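You operate a simulated robot arm through the tools that you are given. There is no shell and no other tool. Be economical: measure what you need, move in short steps, check, and stop when the job is done.

Carry out the task below with a simulated robot arm. There is one attempt and no reset: what you move stays moved.

Task
Take the red spring and leave it on the shelf under the table. Put two of the black valve coils from the top of the plywood bench on the shelf under the plywood table. Fetch the 5 MM setback gauge from the top of the plywood bench and stand it on top of the grey scouring pad. Put the 50 MM filter box from the top of the plywood bench on the bottom shelf of the electrical rack and the 40 MM filter box on the top of the instrument table. Take the meter fuse that says "10 A" from the top of the plywood bench and leave it on the tray of the test air stand. Pull the table drawer open. Do these in any order. Set down upright: black valve coil, setback gauge, filter box, meter fuse.
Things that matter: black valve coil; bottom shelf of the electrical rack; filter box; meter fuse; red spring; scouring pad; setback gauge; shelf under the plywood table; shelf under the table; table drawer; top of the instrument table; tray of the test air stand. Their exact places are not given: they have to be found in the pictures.

It is judged by the outcome, as a careful person would: the job done as asked, and still so three seconds after it is handed in. It fails if anything else is knocked over, pushed out of place, dropped, spilled or broken.

Robot
A 7-joint arm with a two-finger parallel gripper on a trunk, on a base that drives. Base frame: it is fixed to the floor where the robot stands at the start and does not move with it; the origin is under the middle of the robot, x ahead of it, y to its left, z up; the surface under the hand at the start is at about z = 860. Units: mm, degrees, N and s.
With the tool pointing down near the work surface it reaches from about 280 to 640 mm from the robot's upright axis, wherever it stands. Its first joint turns from -166.0 to 166.0 degrees. Places, roughly: black valve coil [250, 250, 1000]; bottom shelf of the electrical rack (49x26 cm) [-3840, -1340, 420]; filter box [250, 500, 1000]; meter fuse [250, 500, 1000]; red spring (3x3x5 cm) [500, 100, 900]; scouring pad (6x5x4 cm) [300, 100, 900]; setback gauge [0, 250, 1000]; shelf under the plywood table [-2500, 300, 200]; shelf under the table [1600, 300, 300]; table drawer [2000, 100, 700]; top of the instrument table [1700, 100, 800]; tray of the test air stand (25x21 cm) [380, 820, 460]. Payload 1.57 kg.
The tool frame sits at the grasp point between the pads (the TCP): z along the fingers, y along the line on which they close. The tips reach 30 mm beyond it. The gripper opens to 80 mm. The fingers are 17 mm wide and 12 mm thick; the gripper's body (40 by 82 mm) begins 80 mm behind the TCP.
Orientation is that of the tool frame in the base frame, as [roll, pitch, yaw] about the fixed x, y, z axes, in that order (R = Rz(yaw) Ry(pitch) Rx(roll)). With the fingers straight down and closing along the base's y, the tool's x points along the base's -x, its y along +y and its z along -z.

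Tools
- The arm moves only by the tool nudge_tool. Its argument "deltas" is a list of rows, each a list of 6 numbers: the shift along the tool's x, y, z in mm, then the turn, a rotation vector about the tool's x, y, z in degrees. In form: [[tx, ty, tz, rx, ry, rz], ...]. A call has 1 to 8 rows; each row shifts and turns the commanded pose from where the row before left it, along the tool's axes as they then stand. "grip" is the opening, from 0 (shut) to 1 (fully open), set as the call begins (left out, the last holds). Rows are played at 5 a second. More than 50 mm and 8.6 degrees between two rows, or a gripper value outside its range, and nothing of the call is played. Where a pose cannot be reached the arm comes as near as it can. A force on the tool above 40 N (or 10 N above the force at the start of the call, whichever is more), or a blocked arm, ends the call early, and 0.2 s more pass. Each finger travels about 72 mm/s and halts on what it meets, pressing with about 43 N; the grip force reading is that of the motor and also rises with nothing between the fingers. The clock runs only during rows and for 0.2 s after the last one: add rows that do not move to give the fingers time. It gives the time, the measured TCP pose, the force on the tool (base axes), the opening and the grip force at its end, in the units of the frame above (readings bear some noise), with the torque about the TCP (base axes, N m) and any sound that the robot's microphone picked up.
- Cameras (640 x 400 px; columns grow to the right, rows downward): "scene" is now at [190.4, 58.8, 1371]; the picture's right is [0.94, -0.33, 0.00], its down [-0.29, -0.85, -0.44] and it looks along [0.14, 0.42, -0.90] (base axes); focal length 242 px, centre (320, 200). "wrist" rides on the gripper at [72, -7, -122] in the tool frame; the picture's right is [0.09, 1.00, 0.00], its down [-0.84, 0.08, -0.54] and it looks along [-0.54, 0.05, 0.84] (tool axes); focal length 238 px, centre (320, 200).
- grab_frame(camera): a new picture of that camera. No time passes.
- slide_trunk(by): slides the trunk up (or, below 0, down) by that many mm; the arm and the scene camera ride with it, the base frame stays. It gives what a move gives, with no picture.
- roll_base(legs): drives the robot by 1 to 6 legs, each [ahead, left, turn to the left] in mm, mm and degrees, along the robot's own axes; the way and the turn of a leg run together, so that a leg with both is an arc; at most 1500 mm and 180 degrees a leg. The arm and the cameras ride along, it lands a little off, and it stops where it bumps. It gives what a move gives.
- turn_head(pan, tilt): turns the head with the scene camera to pan (to the left, within 86 degrees either way) and tilt (down, from -29 to 69), counted from straight ahead of the robot. It gives what a move gives.
- probe_pixels(camera, pixels): there is no depth. For up to 12 entries [column, row, z] of the newest picture of that camera ("zoom" is the newest enlarged one), the place [x, y] in the base frame at which the ray of that pixel passes the height z, good to about 2 mm. No time passes.
- zoom(camera, box): a new picture of the part [left, top, right, bottom] of that camera's present view, enlarged. No time passes.
- finish_job(): hands the job in; it is judged then, once.

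Work in short steps. Measure before you move; look again where a grasp or a placing could have gone wrong, and mend it. You have 145 turns and 172 pictures in all, those below and enlarged ones among them. Open the gripper and draw the arm clear of the work before you hand the job in, unless the task says otherwise.

The tools are called after ">>>" as a command line: name --pt "numbers of a row" for each row, then --argument value for the rest, lists and objects as JSON in quotes. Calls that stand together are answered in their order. nudge_tool: Moves the arm, as the interface text tells. Its arguments: {"type":"object","properties":{"deltas":{"type":"array","items":{"type":"array","items":{"type":"number"}}},"grip":{"type":"number"}},"required":["deltas"]} The other tools are called the same way: slide_trunk (by) slides the trunk up or down; roll_base (legs) drives the base; turn_head (pan, tilt) turns the head that bears the scene camera; grab_frame (camera) takes a picture; probe_pixels (camera, pixels) gives the place at which the rays of pixels pass given heights; zoom (camera, box) takes an enlarged picture of a part of a camera's view; finish_job () hands the job in.

At the start:

```text
clock: 0.0
tcp_pos: [233.5, 185.3, 1104.8]
tcp_rot: [180.0, 0.0, 179.9]
wrist_force: [0.2, 0.5, -1.1]
wrist_torque: [0.01, -0.03, 0.02]
grip_width: 80.0
finger_force: 0.1
trunk travel left (down, up): [-625.0, 365.0]
robot x, y, heading: [-0.5, 1.8, -0.3]
head pan, tilt: [70.9, 63.8]
```

scene: 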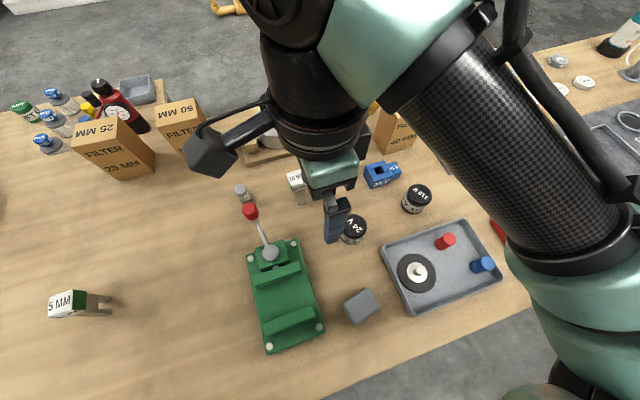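
wrist: 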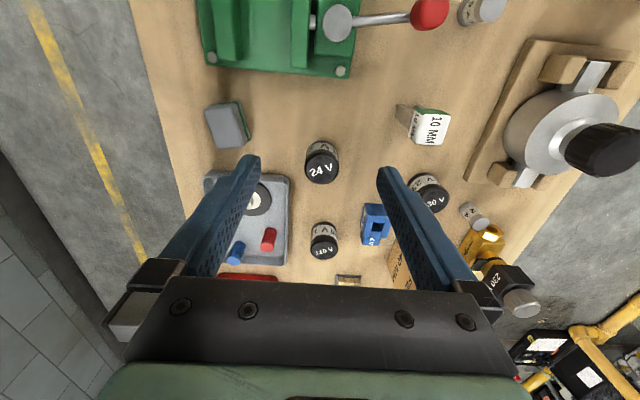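

The start pictures show the bench to the left of the robot with many objects. I'll take enlarged views to read the labels.

>>> zoom --camera "wrist" --box '[190, 90, 540, 310]'

>>> zoom --camera "scene" --box '[0, 60, 320, 260]'

>>> zoom --camera "scene" --box '[230, 90, 520, 350]'

```text
1.82 times, centred on (365, 200) of wrist
```

zoom: 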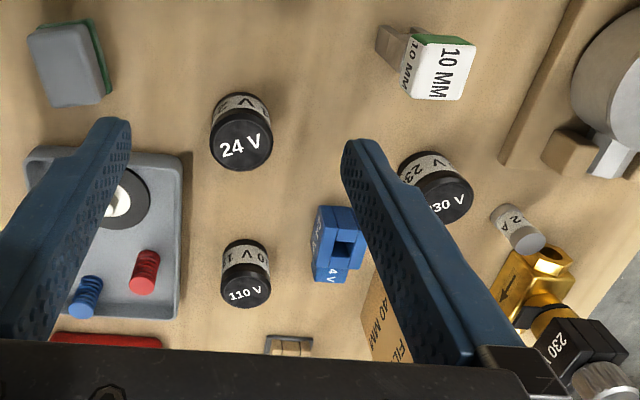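

```text
2.00 times, centred on (160, 160) of scene
```

zoom: 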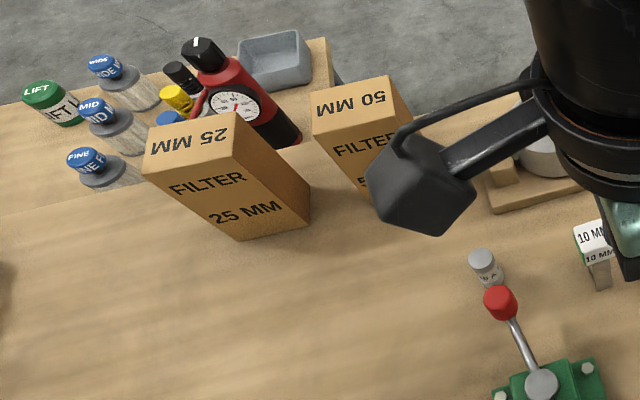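

```text
1.54 times, centred on (375, 220) of scene
```

zoom: 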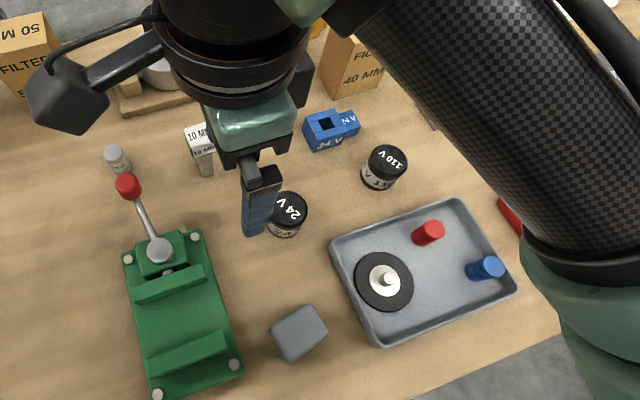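

I see coils 24 V, 110 V and 230 V, gauges 5 and 10 MM, and fuses "2 A" and one other. I'll look round with the head.

>>> turn_head --pan 30 --tilt 45

>>> grab_frame --camera "scene"

>>> turn_head --pan 0 --tilt 20

>>> grab_frame --camera "scene"

>>> turn_head --pan -80 --tilt 20

>>> grab_frame --camera "scene"

>>> turn_head --pan 86 --tilt 30

>>> grab_frame --camera "scene"

```text
clock: 1.1
tcp_pos: [232.7, 184.7, 1105.4]
tcp_rot: [-180.0, 0.0, 179.9]
wrist_force: [-0.9, 0.1, 0.8]
wrist_torque: [0.02, 0.0, -0.03]
grip_width: 79.9
finger_force: 0.1
trunk travel left (down, up): [-625.0, 365.0]
robot x, y, heading: [-2.0, -3.1, -0.1]
head pan, tilt: [30.0, 45.0]
```

```text
166 pictures are left
```

scene: 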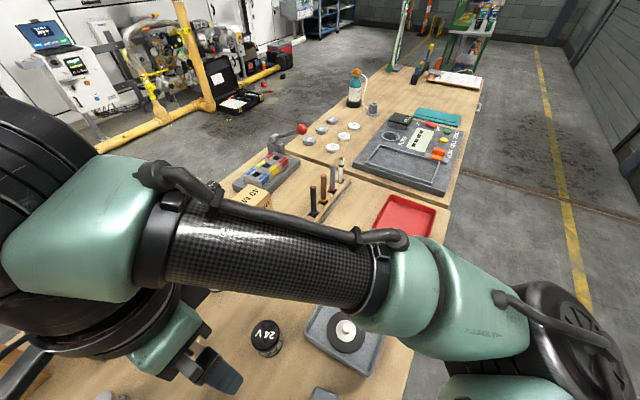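

```text
clock: 2.0
tcp_pos: [233.4, 185.5, 1105.4]
tcp_rot: [-180.0, 0.0, 179.9]
wrist_force: [0.0, -0.7, -0.2]
wrist_torque: [-0.01, -0.02, 0.01]
grip_width: 80.1
finger_force: 0.1
trunk travel left (down, up): [-625.0, 365.0]
robot x, y, heading: [-1.6, 2.6, 0.4]
head pan, tilt: [0.0, 20.0]
```

```text
165 pictures are left
```

scene: 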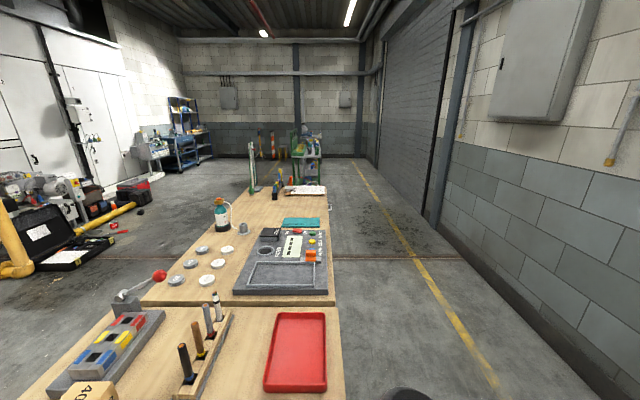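

```text
clock: 3.6
tcp_pos: [233.0, 184.1, 1106.7]
tcp_rot: [180.0, 0.0, 180.0]
wrist_force: [-0.5, 0.2, -0.1]
wrist_torque: [0.01, 0.01, 0.01]
grip_width: 80.0
finger_force: 0.0
trunk travel left (down, up): [-625.0, 365.0]
robot x, y, heading: [-0.8, -0.3, -0.2]
head pan, tilt: [-80.0, 20.0]
```

```text
164 pictures are left
```

scene: 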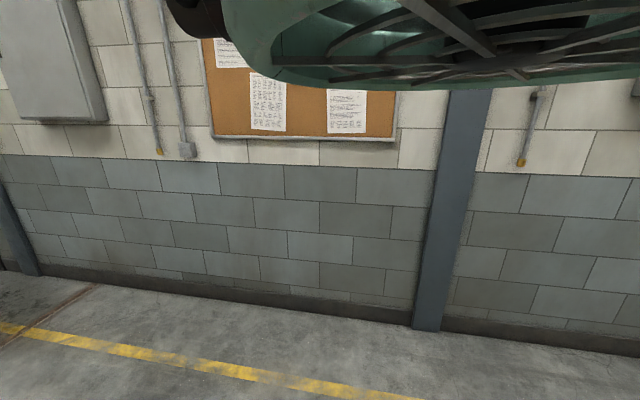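

```text
clock: 6.1
tcp_pos: [233.2, 185.1, 1105.3]
tcp_rot: [-180.0, -0.1, 180.0]
wrist_force: [-0.2, -0.9, 0.4]
wrist_torque: [-0.01, 0.01, 0.01]
grip_width: 80.3
finger_force: 0.1
trunk travel left (down, up): [-625.0, 365.0]
robot x, y, heading: [1.3, -1.2, -0.1]
head pan, tilt: [85.9, 30.0]
```

```text
163 pictures are left
```

scene: 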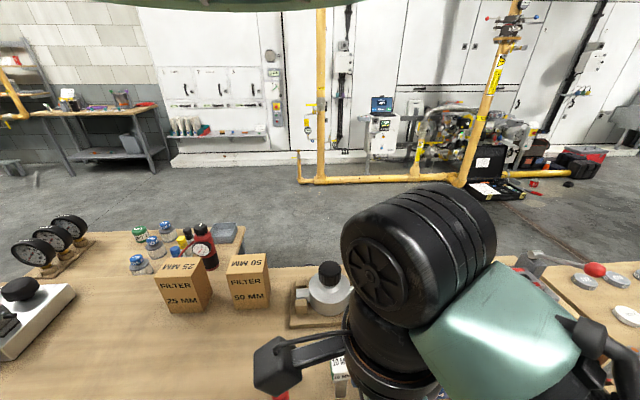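

I'll look down at the bench again, to measure object places and the bench edge at z = 860.

>>> turn_head --pan 50 --tilt 69

>>> grab_frame --camera "scene"

>>> probe_pixels --camera "wrist" --pixels '[[130, 10, 860], [205, 250, 860], [270, 238, 860], [320, 165, 860], [325, 250, 860], [430, 205, 860], [226, 122, 860], [430, 128, 860], [475, 215, 860], [285, 180, 860], [480, 10, 860]]'

```text
clock: 7.1
tcp_pos: [232.2, 184.7, 1105.0]
tcp_rot: [-180.0, 0.0, -179.9]
wrist_force: [-0.7, -0.4, 0.2]
wrist_torque: [0.02, 0.01, 0.03]
grip_width: 80.2
finger_force: 0.0
trunk travel left (down, up): [-625.0, 365.0]
robot x, y, heading: [-0.7, -1.2, -0.2]
head pan, tilt: [50.0, 68.8]
```

```text
162 pictures are left
```

scene: 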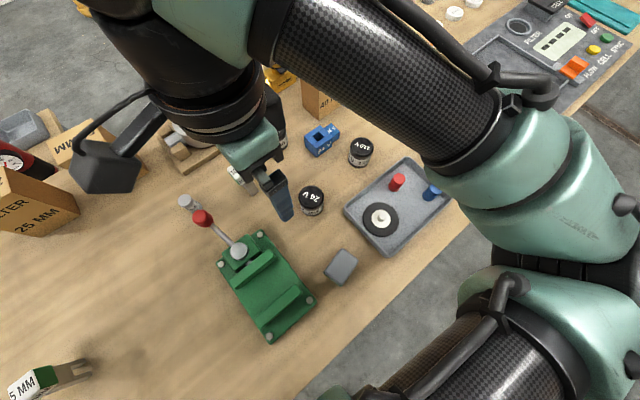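

```text
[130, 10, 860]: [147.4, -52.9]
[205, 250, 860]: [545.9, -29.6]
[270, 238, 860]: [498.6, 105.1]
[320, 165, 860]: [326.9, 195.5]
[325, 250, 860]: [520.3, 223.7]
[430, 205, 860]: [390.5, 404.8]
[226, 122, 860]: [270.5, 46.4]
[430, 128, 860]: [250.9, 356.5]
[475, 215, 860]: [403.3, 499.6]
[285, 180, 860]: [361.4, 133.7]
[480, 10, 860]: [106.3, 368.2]
```

>>> probe_pixels --camera "scene" --pixels '[[305, 390, 860], [470, 225, 860], [312, 210, 860], [358, 162, 860], [345, 270, 860], [380, 222, 860], [400, 190, 860], [322, 150, 860], [187, 203, 860], [265, 290, 860], [90, 375, 860]]'

>>> grab_frame --camera "wrist"

```text
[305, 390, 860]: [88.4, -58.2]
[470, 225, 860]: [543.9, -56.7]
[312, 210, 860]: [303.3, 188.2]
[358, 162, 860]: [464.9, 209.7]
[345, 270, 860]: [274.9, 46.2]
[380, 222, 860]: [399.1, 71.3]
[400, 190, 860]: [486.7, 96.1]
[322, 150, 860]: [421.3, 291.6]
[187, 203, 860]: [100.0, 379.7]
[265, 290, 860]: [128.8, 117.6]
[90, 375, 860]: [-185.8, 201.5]
```

```text
161 pictures are left
```

wrist: 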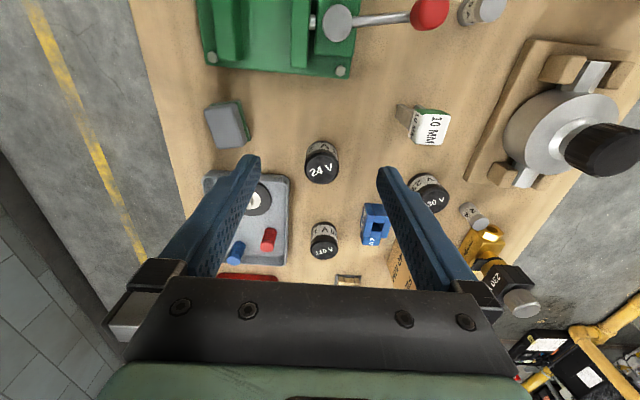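

>>> turn_head --pan 86 --tilt 69

>>> grab_frame --camera "scene"

>>> turn_head --pan 0 --tilt 69

>>> grab_frame --camera "scene"

```text
clock: 8.2
tcp_pos: [233.7, 184.2, 1105.8]
tcp_rot: [-179.9, 0.0, -179.9]
wrist_force: [0.6, -0.1, 0.0]
wrist_torque: [0.0, 0.03, 0.0]
grip_width: 80.0
finger_force: 0.0
trunk travel left (down, up): [-625.0, 365.0]
robot x, y, heading: [0.7, -0.8, -0.1]
head pan, tilt: [85.9, 68.8]
```

```text
160 pictures are left
```

scene: 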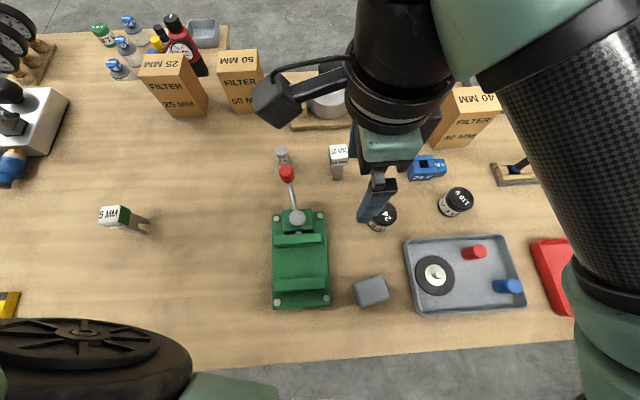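

```text
clock: 9.8
tcp_pos: [233.1, 184.6, 1104.5]
tcp_rot: [-180.0, -0.1, -179.9]
wrist_force: [-0.2, -0.7, -0.4]
wrist_torque: [0.0, 0.0, 0.03]
grip_width: 80.0
finger_force: 0.0
trunk travel left (down, up): [-625.0, 365.0]
robot x, y, heading: [1.4, -0.4, 0.2]
head pan, tilt: [0.0, 68.8]
```

```text
159 pictures are left
```

scene: 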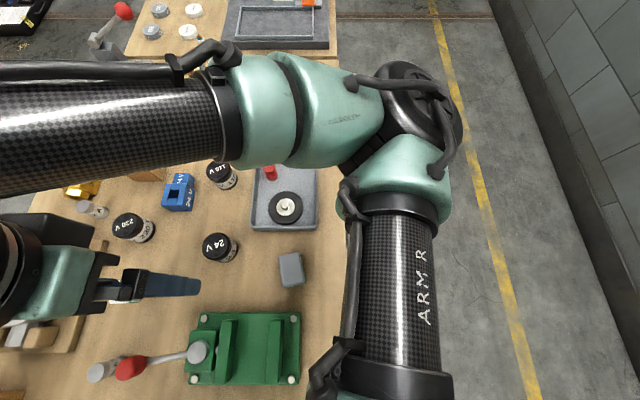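

To know how the robot stands with respect to the bench (edge at y ≈ -57), I rotate the hand in place to look back toward the trunk.

>>> nudge_tool --pt "0 0 0 0 0 8.5" --pt "0 0 0 0 0 8.5" --pt "0 0 0 0 0 8.5" --pt "0 0 0 0 0 8.5" --pt "0 0 0 0 0 8.5" --pt "0 0 0 0 0 8.5" --pt "0 0 0 0 0 8.5" --pt "0 0 0 0 0 8.5"

>>> nudge_tool --pt "0 0 0 0 0 8.5" --pt "0 0 0 0 0 8.5" --pt "0 0 0 0 0 8.5" --pt "0 0 0 0 0 8.5" --pt "0 0 0 0 0 8.5" --pt "0 0 0 0 0 8.5" --pt "0 0 0 0 0 8.5" --pt "0 0 0 0 0 8.5"

>>> grab_frame --camera "wrist"

```text
clock: 11.6
tcp_pos: [221.9, 191.4, 1098.8]
tcp_rot: [-174.7, -6.1, 111.6]
wrist_force: [0.9, 0.8, 1.5]
wrist_torque: [-0.02, -0.01, -0.02]
grip_width: 80.1
finger_force: 0.1
out of reach, approached as far as the arm can: row 8
trunk travel left (down, up): [-625.0, 365.0]
robot x, y, heading: [-1.0, -2.2, 0.2]
head pan, tilt: [0.0, 68.8]
```

```text
clock: 12.4
tcp_pos: [276.8, 177.9, 1116.9]
tcp_rot: [-174.7, -4.5, 99.5]
wrist_force: [-1.3, 0.7, -0.1]
wrist_torque: [-0.04, -0.01, -0.01]
grip_width: 80.0
finger_force: 0.1
out of reach, approached as far as the arm can: row 1, 2, 3
trunk travel left (down, up): [-625.0, 365.0]
robot x, y, heading: [-0.3, 2.2, -0.0]
head pan, tilt: [0.0, 68.8]
stopped in row 3: the arm was blocked; the commanded pose is now the measured one
```

```text
158 pictures are left
```

wrist: 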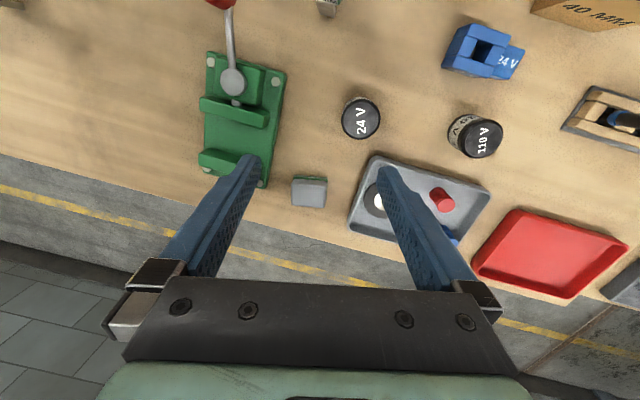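

>>> probe_pixels --camera "wrist" --pixels '[[5, 155, 860], [100, 175, 860], [5, 60, 860], [360, 120, 860], [10, 10, 860], [310, 190, 860]]'

>>> nudge_tool --pt "0 0 0 0 0 -8" --pt "0 0 0 0 0 -8" --pt "0 0 0 0 0 -8" --pt "0 0 0 0 0 -8"

>>> turn_head --pan 80 --tilt 10

>>> grab_frame --camera "scene"

```text
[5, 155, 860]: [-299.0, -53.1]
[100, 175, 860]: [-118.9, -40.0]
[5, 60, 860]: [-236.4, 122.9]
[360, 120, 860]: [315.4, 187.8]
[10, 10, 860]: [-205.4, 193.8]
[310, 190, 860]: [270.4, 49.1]
```

```text
clock: 13.4
tcp_pos: [278.0, 177.0, 1118.5]
tcp_rot: [-178.1, -6.1, 131.6]
wrist_force: [-0.1, 0.2, 0.0]
wrist_torque: [-0.01, -0.04, -0.02]
grip_width: 80.0
finger_force: 0.1
trunk travel left (down, up): [-625.0, 365.0]
robot x, y, heading: [-2.2, -1.1, 0.1]
head pan, tilt: [0.0, 68.8]
```

```text
clock: 14.9
tcp_pos: [277.4, 176.5, 1117.4]
tcp_rot: [-178.0, -6.1, 131.5]
wrist_force: [0.8, -0.2, -0.4]
wrist_torque: [0.01, 0.02, -0.01]
grip_width: 80.2
finger_force: 0.0
trunk travel left (down, up): [-625.0, 365.0]
robot x, y, heading: [-1.3, 0.9, -0.2]
head pan, tilt: [80.0, 10.0]
```

```text
157 pictures are left
```

scene: 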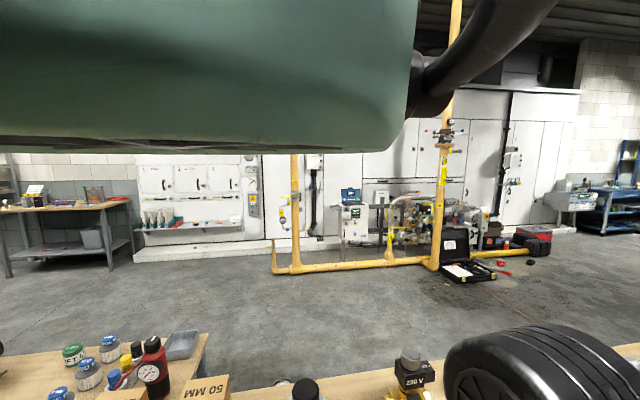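

I shift the hand a little ahead (base +x) for an unobstructed look at the bench around (0,0).

>>> nudge_tool --pt "-33 37 0 0 0 4" --pt "-33 37 0 0 0 4" --pt "-33 37 0 0 0 4"

>>> grab_frame --camera "wrist"

>>> turn_head --pan -86 --tilt 69

>>> grab_frame --camera "scene"

```text
clock: 15.7
tcp_pos: [427.4, 165.2, 1101.7]
tcp_rot: [-176.8, -5.6, 119.4]
wrist_force: [0.2, -0.1, 0.3]
wrist_torque: [0.0, 0.01, 0.04]
grip_width: 80.0
finger_force: 0.0
trunk travel left (down, up): [-625.0, 365.0]
robot x, y, heading: [3.6, -1.7, -0.1]
head pan, tilt: [80.0, 10.0]
```

```text
156 pictures are left
```

wrist: 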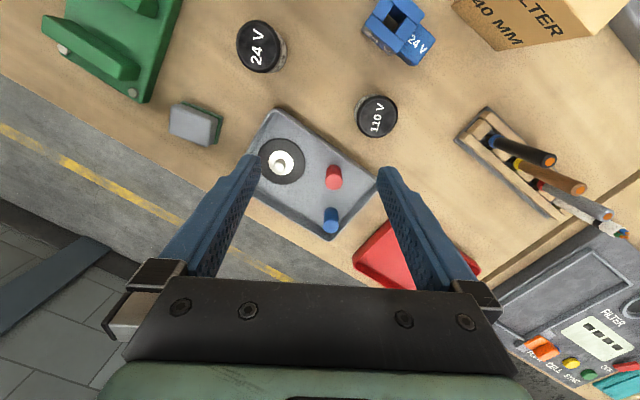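

```text
clock: 18.2
tcp_pos: [427.1, 166.5, 1103.1]
tcp_rot: [-176.9, -5.6, 119.4]
wrist_force: [-1.4, 0.0, 1.0]
wrist_torque: [0.0, 0.01, -0.01]
grip_width: 80.1
finger_force: 0.0
trunk travel left (down, up): [-625.0, 365.0]
robot x, y, heading: [-0.3, 3.0, -0.0]
head pan, tilt: [-85.9, 68.8]
```

```text
155 pictures are left
```

scene: 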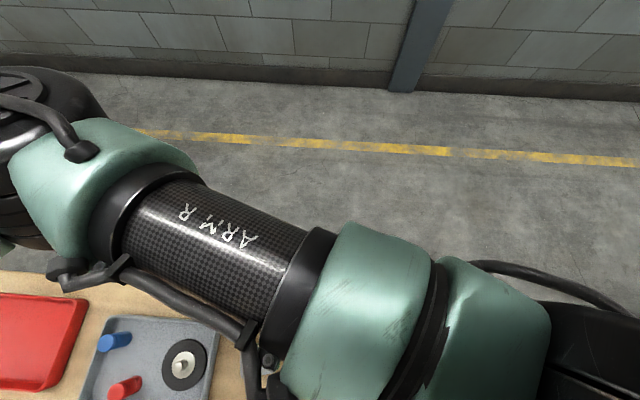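

The robot's footing is still unclear; I try a small sideways drive away from the bench (−y) to learn how the base moves.

>>> roll_base --legs '[[0, -150, 0]]'

>>> turn_head --pan 86 --tilt 60

>>> grab_frame --camera "scene"

```text
clock: 19.6
tcp_pos: [427.0, 15.5, 1103.0]
tcp_rot: [-176.9, -5.6, 119.3]
wrist_force: [1.4, -0.6, 0.3]
wrist_torque: [0.02, 0.04, -0.01]
grip_width: 80.4
finger_force: 0.0
trunk travel left (down, up): [-625.0, 365.0]
robot x, y, heading: [-0.9, -149.7, -0.1]
head pan, tilt: [-85.9, 68.8]
```

```text
clock: 22.2
tcp_pos: [426.5, 16.2, 1102.6]
tcp_rot: [-176.7, -5.7, 119.3]
wrist_force: [-0.2, -0.8, -0.7]
wrist_torque: [-0.01, -0.02, 0.0]
grip_width: 79.9
finger_force: 0.1
trunk travel left (down, up): [-625.0, 365.0]
robot x, y, heading: [0.6, -149.1, -0.2]
head pan, tilt: [85.9, 60.0]
```

```text
154 pictures are left
```

scene: 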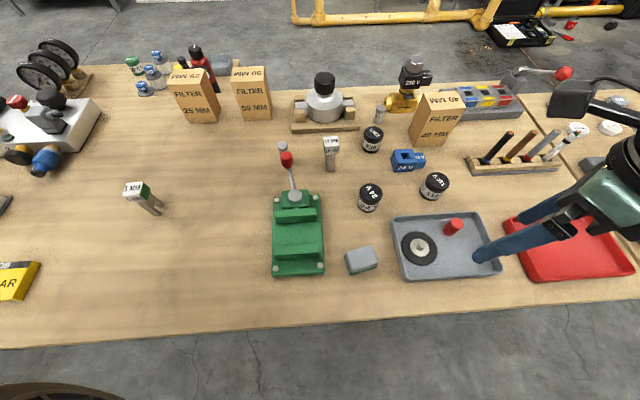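

The drive works freely and this is a good view. I zoom into both halves to read labels.

>>> zoom --camera "scene" --box '[230, 60, 470, 210]'

>>> zoom --camera "scene" --box '[0, 20, 280, 195]'

>>> zoom --camera "scene" --box '[400, 60, 640, 210]'

```text
2.67 times, centred on (350, 135) of scene
```

zoom: 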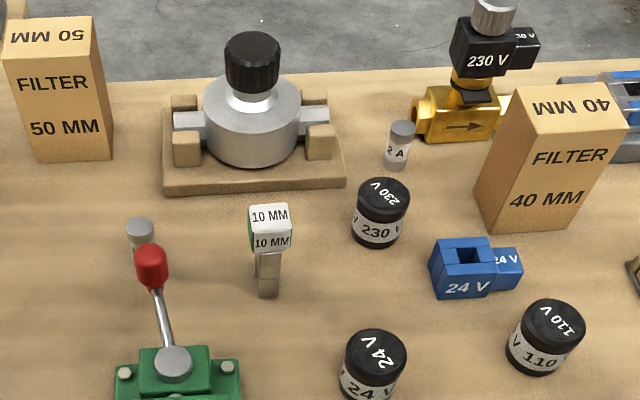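

```text
2.29 times, centred on (140, 108) of scene
```

zoom: 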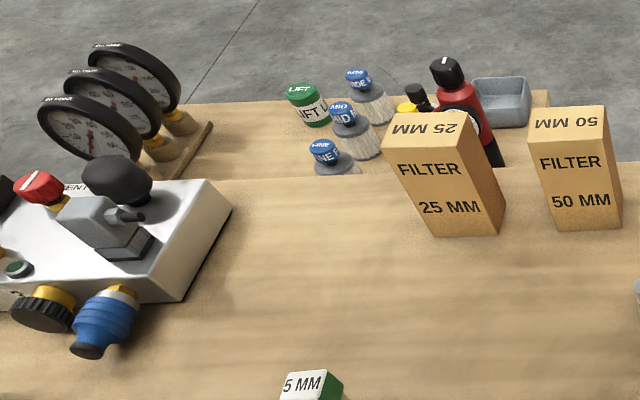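

```text
2.67 times, centred on (520, 135) of scene
```

zoom: 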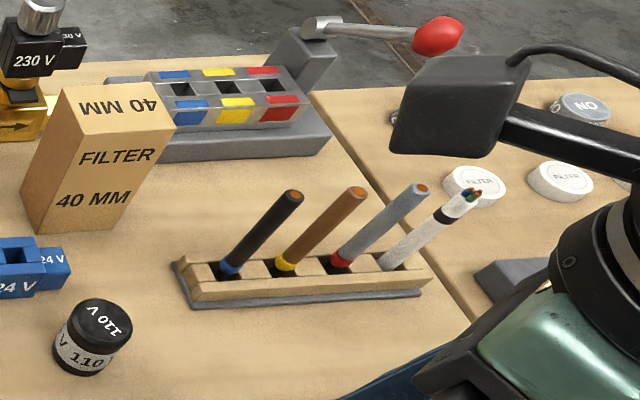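

Two fuses seen: "2 A" at (380,113) and one behind the lever (283,147). I'll zoom closer on the latter and look at the other areas.

>>> zoom --camera "scene" --box '[260, 130, 310, 162]'

>>> turn_head --pan 60 --tilt 55

>>> grab_frame --camera "scene"

```text
12.50 times, centred on (285, 146) of scene
```

zoom: 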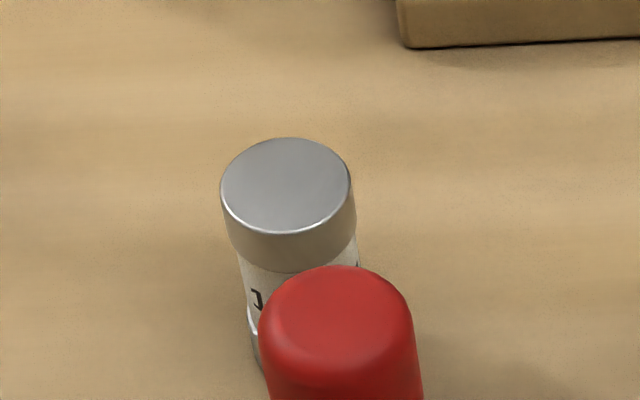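

```text
clock: 23.1
tcp_pos: [426.6, 17.0, 1102.8]
tcp_rot: [-176.8, -5.5, 119.2]
wrist_force: [0.5, 0.4, -0.6]
wrist_torque: [0.01, 0.03, 0.0]
grip_width: 80.1
finger_force: 0.1
trunk travel left (down, up): [-625.0, 365.0]
robot x, y, heading: [1.6, -146.7, 0.1]
head pan, tilt: [60.0, 55.0]
```

```text
149 pictures are left
```

scene: 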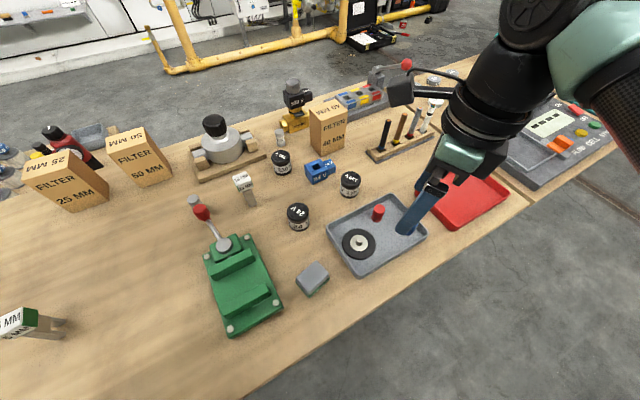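

I'll raise the trunk for a better overhead look and find the third fuse.

>>> slide_trunk --by 350

>>> grab_frame --camera "scene"

>>> zoom --camera "scene" --box '[100, 120, 420, 320]'

```text
clock: 26.5
tcp_pos: [426.7, 17.3, 1452.4]
tcp_rot: [-176.9, -5.6, 119.4]
wrist_force: [0.3, 0.1, 0.1]
wrist_torque: [-0.02, -0.05, 0.05]
grip_width: 80.0
finger_force: 0.0
trunk travel left (down, up): [-975.0, 15.0]
robot x, y, heading: [-0.3, -151.5, 0.0]
head pan, tilt: [60.0, 55.0]
```

```text
148 pictures are left
```

scene: 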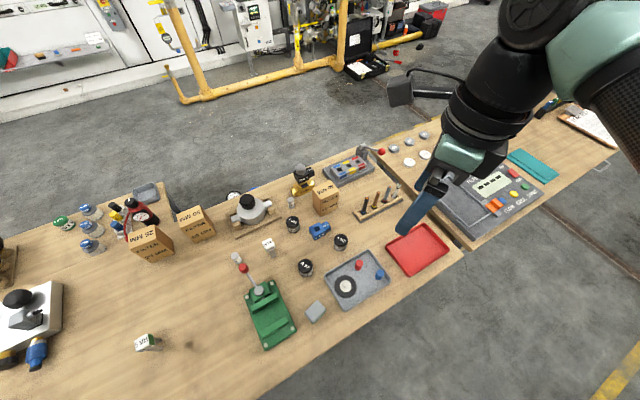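

```text
2.00 times, centred on (260, 220) of scene
```

zoom: 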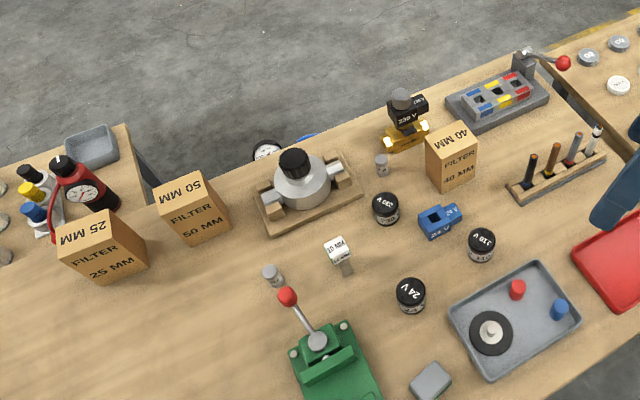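

>>> turn_head --pan 86 --tilt 50

>>> grab_frame --camera "scene"

>>> zoom --camera "scene" --box '[220, 80, 460, 230]'

>>> turn_head --pan 15 --tilt 40

>>> grab_frame --camera "scene"

```text
clock: 27.4
tcp_pos: [425.8, 17.1, 1452.9]
tcp_rot: [-176.7, -5.6, 119.3]
wrist_force: [-0.2, 0.4, -0.6]
wrist_torque: [-0.03, 0.01, 0.02]
grip_width: 79.8
finger_force: 0.0
trunk travel left (down, up): [-975.0, 15.0]
robot x, y, heading: [1.3, -150.6, -0.3]
head pan, tilt: [85.9, 50.0]
```

```text
146 pictures are left
```

scene: 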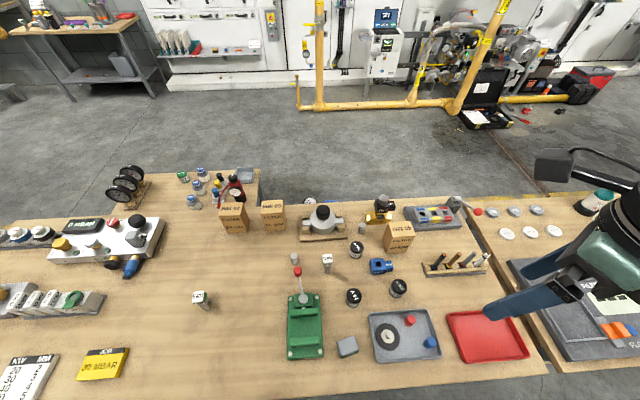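

```text
2.67 times, centred on (340, 155) of scene
```

zoom: 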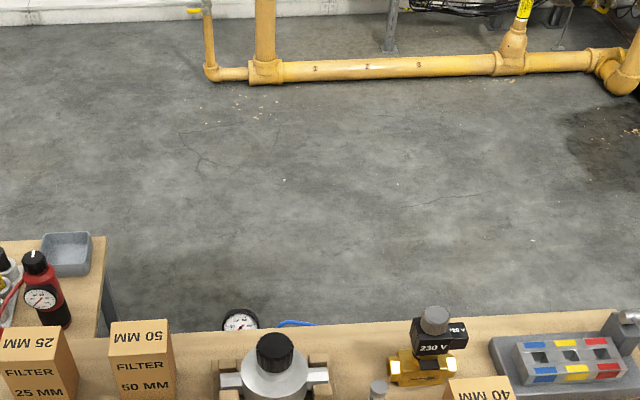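

```text
clock: 28.8
tcp_pos: [426.2, 16.1, 1452.9]
tcp_rot: [-176.8, -5.6, 119.3]
wrist_force: [0.7, 0.5, 0.2]
wrist_torque: [0.02, -0.03, 0.01]
grip_width: 80.0
finger_force: 0.1
trunk travel left (down, up): [-975.0, 15.0]
robot x, y, heading: [2.1, -150.6, -0.1]
head pan, tilt: [15.0, 40.0]
```

```text
144 pictures are left
```

scene: 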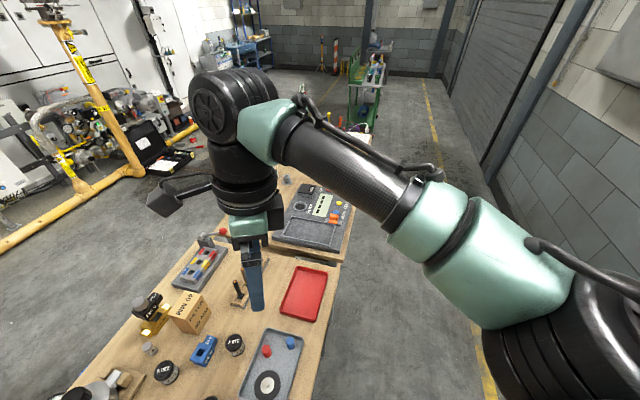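

I look with the wrist camera from this height, which should also show the base/trunk by the bench edge.

>>> grab_frame --camera "wrist"

```text
143 pictures are left
```

wrist: 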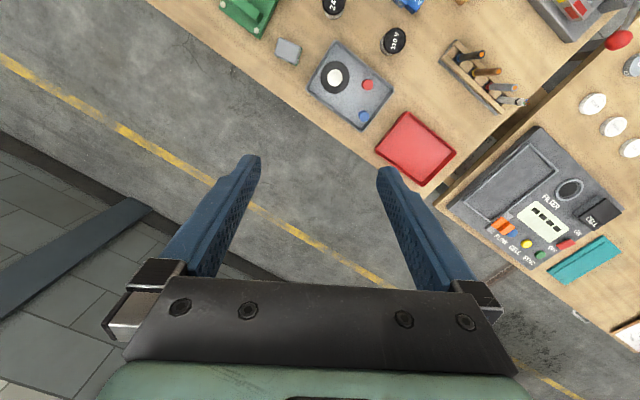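

I return the trunk to working height and look at the 5 MM gauge and pad from close by.

>>> slide_trunk --by -350

>>> turn_head --pan 86 --tilt 60

>>> zoom --camera "scene" --box '[100, 160, 200, 222]'

>>> probe_pixels --camera "zoom" --pixels '[[365, 345, 860], [280, 330, 860]]'

>>> zoom --camera "scene" --box '[310, 220, 410, 282]'

>>> probe_pixels --camera "zoom" --pixels '[[240, 340, 860], [440, 300, 860], [250, 300, 895], [420, 260, 895], [360, 160, 895], [220, 200, 895]]'

```text
clock: 32.3
tcp_pos: [425.8, 16.7, 1103.0]
tcp_rot: [-176.8, -5.6, 119.3]
wrist_force: [-0.1, -1.0, -0.2]
wrist_torque: [0.0, 0.04, -0.02]
grip_width: 80.0
finger_force: 0.1
trunk travel left (down, up): [-625.0, 365.0]
robot x, y, heading: [0.5, -152.0, -0.1]
head pan, tilt: [15.0, 40.0]
```

```text
clock: 33.7
tcp_pos: [426.1, 17.1, 1102.5]
tcp_rot: [-176.8, -5.6, 119.2]
wrist_force: [0.9, 0.1, 0.2]
wrist_torque: [0.0, 0.01, 0.05]
grip_width: 80.1
finger_force: 0.1
trunk travel left (down, up): [-625.0, 365.0]
robot x, y, heading: [1.3, -149.8, -0.2]
head pan, tilt: [85.9, 60.0]
```

```text
6.40 times, centred on (150, 191) of scene
```

zoom: 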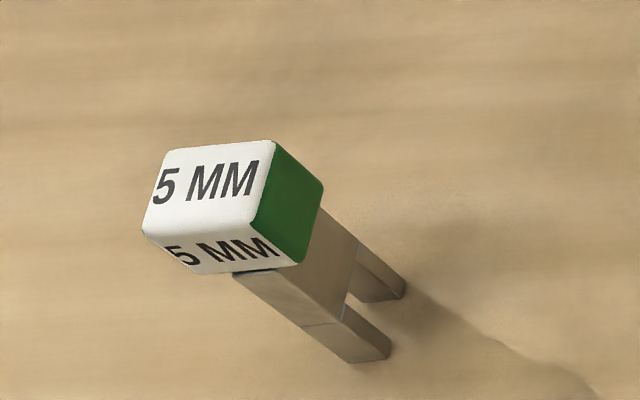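

```text
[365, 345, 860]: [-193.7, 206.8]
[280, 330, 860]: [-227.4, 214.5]
```

```text
6.40 times, centred on (360, 251) of scene
```

zoom: 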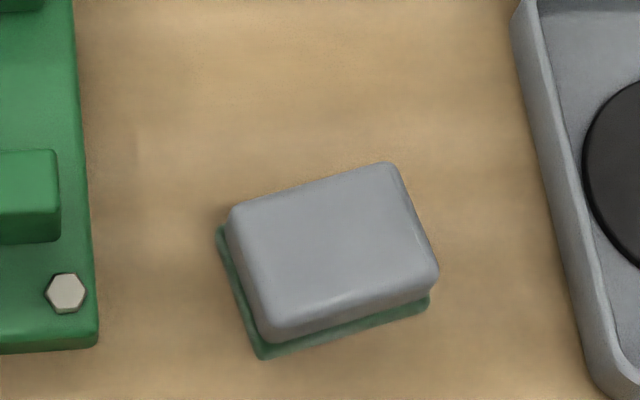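

```text
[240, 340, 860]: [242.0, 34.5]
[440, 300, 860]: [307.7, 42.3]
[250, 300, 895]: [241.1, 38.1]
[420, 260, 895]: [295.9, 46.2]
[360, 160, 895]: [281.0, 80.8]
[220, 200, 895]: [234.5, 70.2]
```

I level the tool and bring it back to yaw 180 before approaching the gauge, which stands near (-192, 212).

>>> nudge_tool --pt "0 0 -30 -3.2 -5.6 0" --pt "0 0 0 0 0 -8.5" --pt "0 0 0 0 0 -8.5" --pt "0 0 0 0 0 -8.5" --pt "0 0 0 0 0 -8.5" --pt "0 0 0 0 0 -8.5" --pt "0 0 0 0 0 -8.5" --pt "0 0 0 0 0 -8.5"

>>> roll_base --legs '[[-450, 0, 0]]'

>>> turn_head --pan 75 --tilt 60

>>> grab_frame --camera "scene"

>>> grab_frame --camera "wrist"

```text
clock: 35.5
tcp_pos: [428.8, 15.5, 1132.8]
tcp_rot: [-180.0, 0.0, 179.0]
wrist_force: [1.1, 0.3, -0.1]
wrist_torque: [-0.01, 0.0, 0.02]
grip_width: 79.7
finger_force: 0.0
trunk travel left (down, up): [-625.0, 365.0]
robot x, y, heading: [4.1, -149.1, -0.2]
head pan, tilt: [85.9, 60.0]
```

```text
clock: 38.2
tcp_pos: [-23.4, 17.1, 1132.8]
tcp_rot: [-180.0, 0.1, 179.3]
wrist_force: [0.1, -0.2, 0.6]
wrist_torque: [-0.02, -0.02, 0.0]
grip_width: 79.7
finger_force: 0.0
trunk travel left (down, up): [-625.0, 365.0]
robot x, y, heading: [-451.7, -149.1, 0.3]
head pan, tilt: [85.9, 60.0]
```

```text
clock: 38.9
tcp_pos: [-22.5, 17.8, 1132.1]
tcp_rot: [-179.9, -0.1, 179.4]
wrist_force: [-0.1, 0.6, 0.4]
wrist_torque: [0.0, -0.02, -0.01]
grip_width: 79.8
finger_force: 0.1
trunk travel left (down, up): [-625.0, 365.0]
robot x, y, heading: [-449.2, -145.3, 0.1]
head pan, tilt: [75.0, 60.0]
```

```text
140 pictures are left
```

scene: 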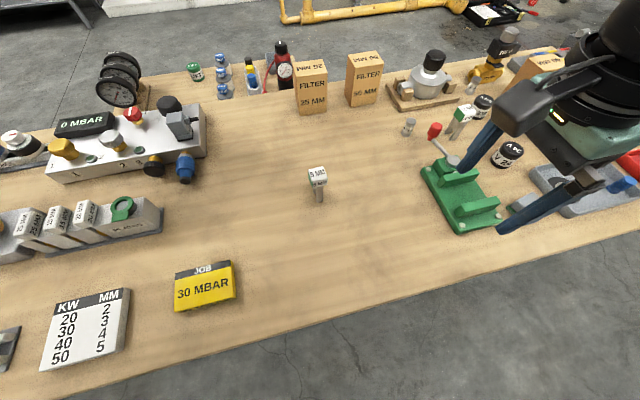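

```text
139 pictures are left
```

wrist: 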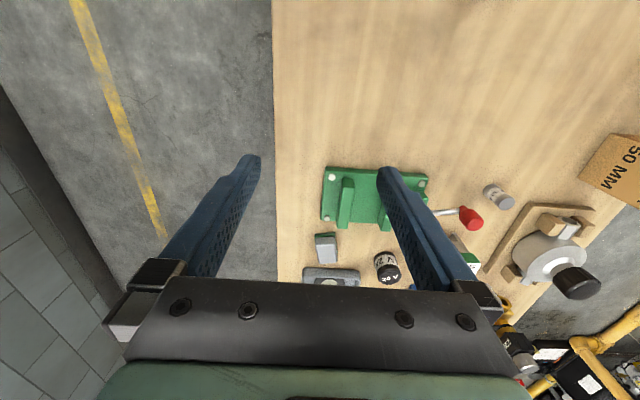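

>>> zoom --camera "scene" --box '[280, 150, 360, 200]'

>>> probe_pixels --camera "zoom" --pixels '[[300, 130, 860], [300, 130, 935], [232, 150, 935], [365, 125, 935], [370, 220, 860], [310, 410, 860], [305, 400, 860], [330, 395, 860]]'

>>> zoom --camera "scene" --box '[385, 105, 449, 145]'

>>> zoom --camera "wrist" --box '[460, 170, 524, 210]'

```text
8.00 times, centred on (320, 175) of scene
```

zoom: 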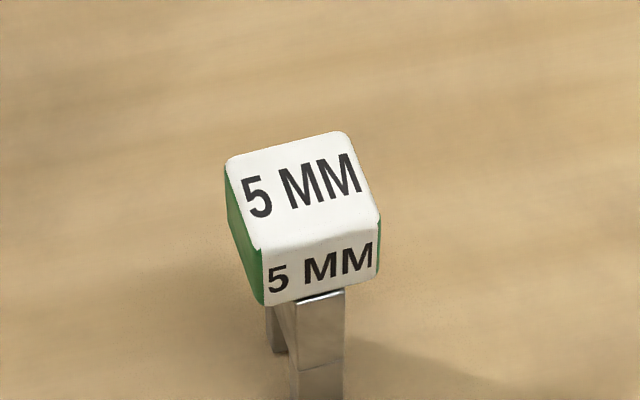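

```text
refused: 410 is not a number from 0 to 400
```

```text
10.00 times, centred on (417, 125) of scene
```

zoom: 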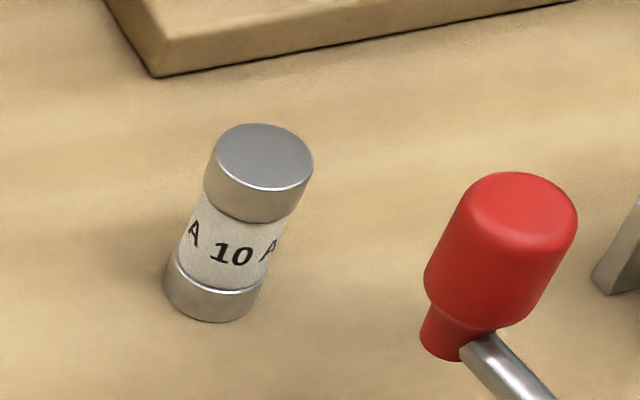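

```text
10.00 times, centred on (492, 190) of wrist
```

zoom: 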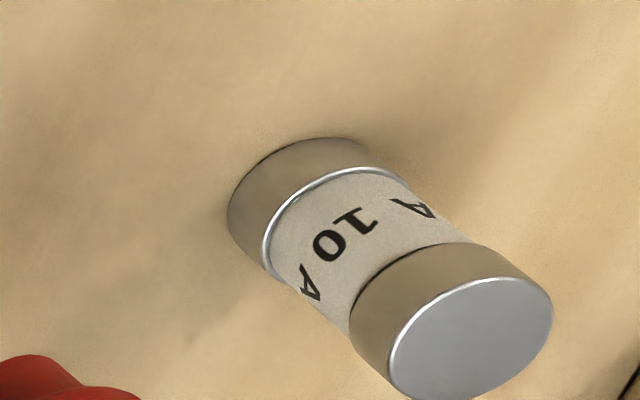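

The lever-side fuse reads "10 A". Now I measure the gauge more fully.

>>> zoom --camera "scene" --box '[280, 160, 360, 210]'

>>> probe_pixels --camera "zoom" --pixels '[[300, 50, 860], [300, 50, 935], [230, 82, 930], [345, 55, 930], [375, 135, 930], [262, 168, 930], [300, 335, 860], [340, 330, 860], [270, 270, 860]]'

```text
8.00 times, centred on (320, 185) of scene
```

zoom: 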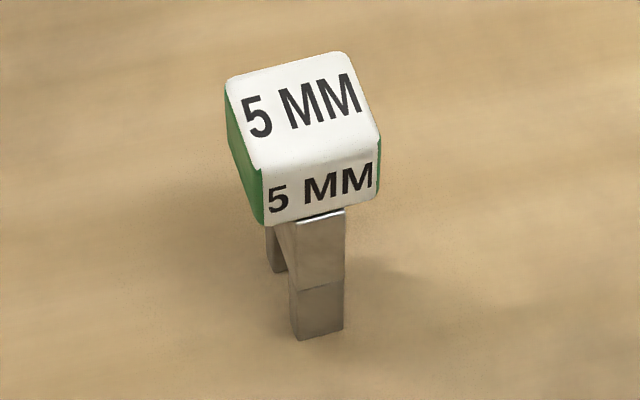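

```text
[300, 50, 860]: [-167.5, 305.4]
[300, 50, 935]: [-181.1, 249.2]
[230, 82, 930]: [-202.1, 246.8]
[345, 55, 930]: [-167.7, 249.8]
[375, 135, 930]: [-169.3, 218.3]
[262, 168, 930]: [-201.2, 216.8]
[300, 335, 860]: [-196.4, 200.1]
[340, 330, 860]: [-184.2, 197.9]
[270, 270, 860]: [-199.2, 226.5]
```

The gauge head is near (-185..-190, 212), top at z ≈ 940–950. I move the hand above it.

>>> nudge_tool --pt "28 32 12 0 0 0" --pt "28 32 12 0 0 0" --pt "28 32 12 0 0 0" --pt "28 32 12 0 0 0" --pt "28 32 12 0 0 0" --pt "26 32 12 0 0 0"

>>> grab_frame --camera "wrist"

>>> grab_frame --camera "scene"

```text
clock: 40.3
tcp_pos: [-185.8, 212.0, 1061.7]
tcp_rot: [-180.0, 0.0, 179.3]
wrist_force: [0.2, 0.4, 0.5]
wrist_torque: [-0.01, 0.02, 0.0]
grip_width: 80.0
finger_force: 0.1
trunk travel left (down, up): [-625.0, 365.0]
robot x, y, heading: [-449.8, -151.9, 0.1]
head pan, tilt: [75.0, 60.0]
```

```text
134 pictures are left
```

wrist: 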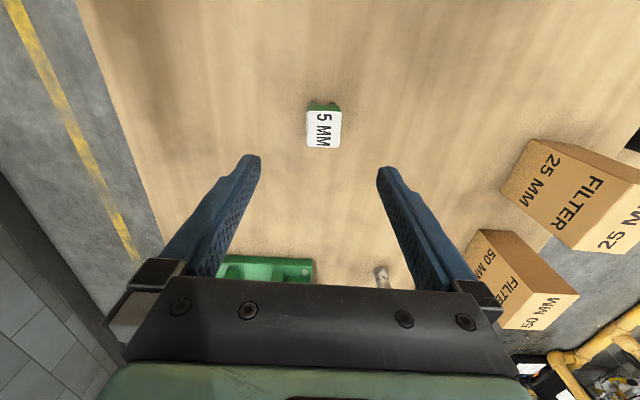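

```text
133 pictures are left
```

scene: 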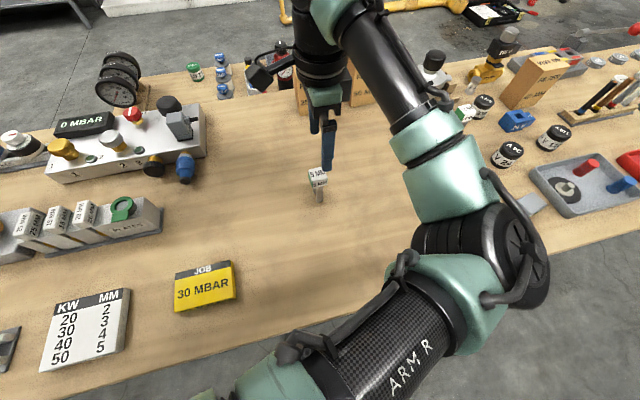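

>>> probe_pixels --camera "wrist" --pixels '[[306, 112, 940], [341, 112, 940], [342, 147, 940], [307, 147, 940], [324, 130, 925], [324, 130, 940], [324, 130, 955]]'

>>> zoom --camera "wrist" --box '[284, 90, 364, 140]'

```text
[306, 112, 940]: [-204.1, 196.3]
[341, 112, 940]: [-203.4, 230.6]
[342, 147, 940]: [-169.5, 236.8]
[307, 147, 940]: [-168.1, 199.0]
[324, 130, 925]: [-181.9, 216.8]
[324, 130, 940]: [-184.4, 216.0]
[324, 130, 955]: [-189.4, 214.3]
```

```text
8.00 times, centred on (324, 115) of wrist
```

zoom: 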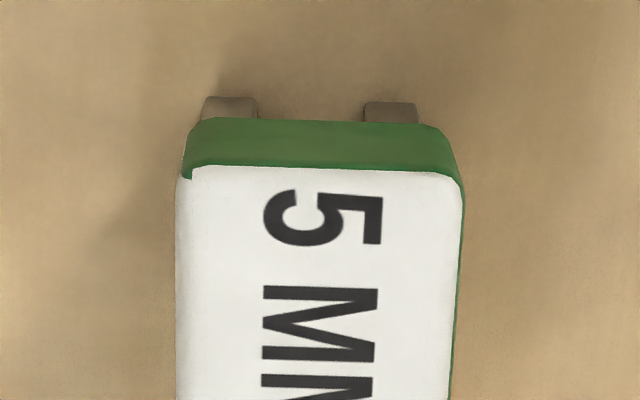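

The head is about 33 mm square centred at (-188, 215), top ≈ 952. I lower to z 936 and close along y.

>>> nudge_tool --pt "1 1 42 0 0 0" --pt "1 2 42 0 0 0" --pt "0 0 42 0 0 0" --grip 1

>>> grab_frame --camera "wrist"

>>> nudge_tool --pt "0 0 0 0 0 0" --pt "0 0 0 0 0 0" --pt "0 0 0 0 0 0" --pt "0 0 0 0 0 0" --grip 0.2

```text
clock: 41.1
tcp_pos: [-189.1, 214.4, 933.9]
tcp_rot: [179.8, 0.0, 179.4]
wrist_force: [0.4, 0.4, 0.3]
wrist_torque: [0.02, 0.01, -0.02]
grip_width: 80.0
finger_force: 0.0
trunk travel left (down, up): [-625.0, 365.0]
robot x, y, heading: [-450.2, -150.4, 0.5]
head pan, tilt: [75.0, 60.0]
```

```text
131 pictures are left
```

wrist: 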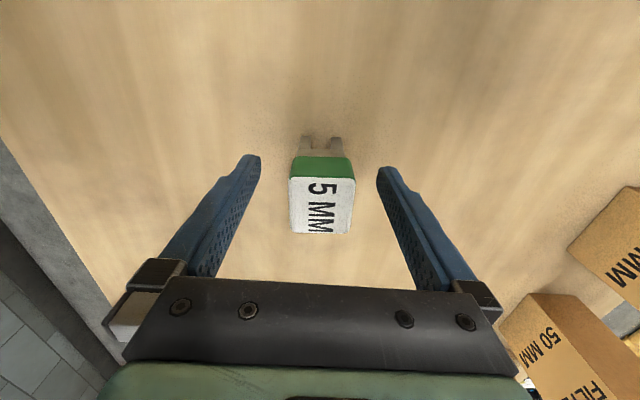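

```text
clock: 42.1
tcp_pos: [-189.3, 214.0, 934.0]
tcp_rot: [180.0, 0.0, 179.4]
wrist_force: [-0.2, 0.4, 0.1]
wrist_torque: [0.04, 0.0, -0.02]
grip_width: 33.8
finger_force: 41.2
trunk travel left (down, up): [-625.0, 365.0]
robot x, y, heading: [-451.8, -151.0, 0.4]
head pan, tilt: [75.0, 60.0]
```

Gripped (33.8 mm). I lift, check, and drive 300 mm ahead toward the pad.

>>> nudge_tool --pt "0 0 -40 0 0 0" --pt "0 0 -45 0 0 0" --pt "0 0 -45 0 0 0" --pt "0 0 -45 0 0 0" --pt "0 0 -45 0 0 0"

>>> roll_base --legs '[[300, 0, 0]]'

>>> grab_frame --camera "wrist"

>>> turn_head --pan 60 --tilt 60

>>> grab_frame --camera "scene"

```text
clock: 43.3
tcp_pos: [-189.2, 214.2, 1155.6]
tcp_rot: [180.0, 0.0, 179.4]
wrist_force: [0.4, -0.7, -1.1]
wrist_torque: [-0.02, -0.02, 0.0]
grip_width: 33.8
finger_force: 41.4
trunk travel left (down, up): [-625.0, 365.0]
robot x, y, heading: [-449.1, -151.3, 0.2]
head pan, tilt: [75.0, 60.0]
```

```text
clock: 45.4
tcp_pos: [109.9, 214.7, 1155.3]
tcp_rot: [-179.9, 0.0, 179.2]
wrist_force: [0.6, 0.6, -0.6]
wrist_torque: [0.0, 0.04, 0.01]
grip_width: 33.6
finger_force: 41.3
trunk travel left (down, up): [-625.0, 365.0]
robot x, y, heading: [-148.3, -149.7, 0.3]
head pan, tilt: [75.0, 60.0]
```

```text
130 pictures are left
```

wrist: 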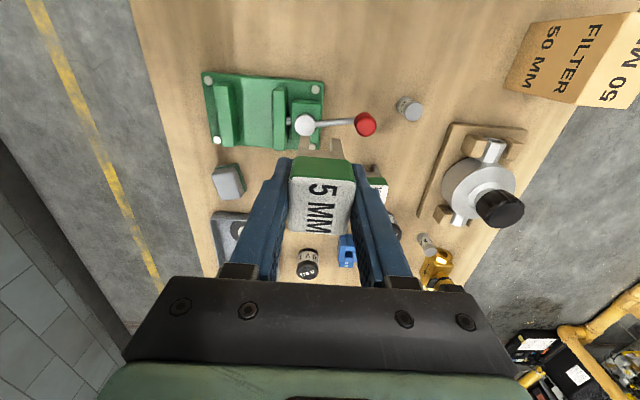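

```text
clock: 46.1
tcp_pos: [111.8, 214.4, 1154.9]
tcp_rot: [-180.0, 0.0, 179.3]
wrist_force: [0.6, -0.5, -0.8]
wrist_torque: [-0.01, 0.02, 0.03]
grip_width: 33.7
finger_force: 41.4
trunk travel left (down, up): [-625.0, 365.0]
robot x, y, heading: [-151.9, -149.4, 0.0]
head pan, tilt: [60.0, 60.0]
```

```text
129 pictures are left
```

scene: 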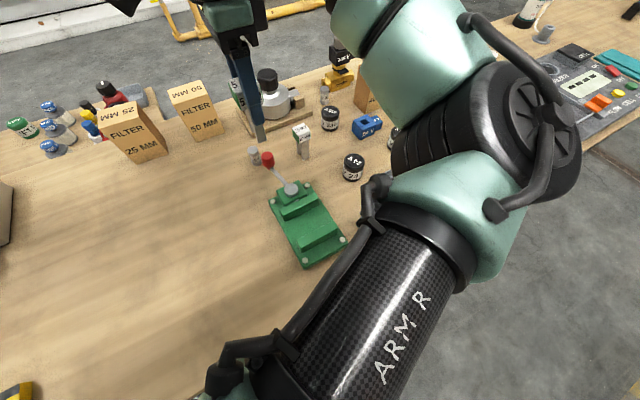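

>>> zoom --camera "wrist" --box '[188, 155, 268, 205]'

>>> probe_pixels --camera "wrist" --pixels '[[212, 167, 900], [238, 163, 900], [246, 188, 900], [218, 200, 900], [228, 181, 900], [228, 181, 890]]'

```text
8.00 times, centred on (228, 180) of wrist
```

zoom: 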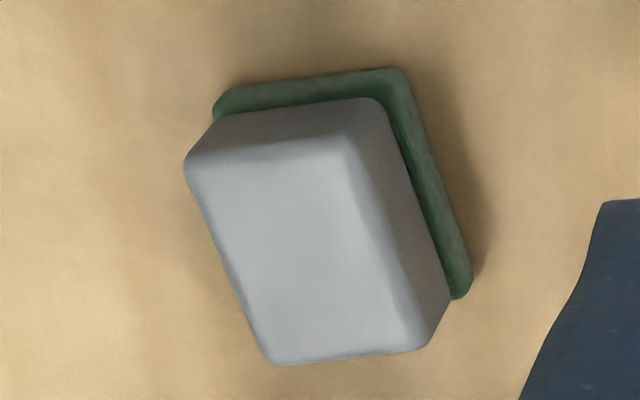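

```text
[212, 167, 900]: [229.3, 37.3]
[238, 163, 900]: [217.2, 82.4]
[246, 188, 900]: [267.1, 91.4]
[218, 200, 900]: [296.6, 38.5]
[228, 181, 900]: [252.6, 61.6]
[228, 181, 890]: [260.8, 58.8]
```

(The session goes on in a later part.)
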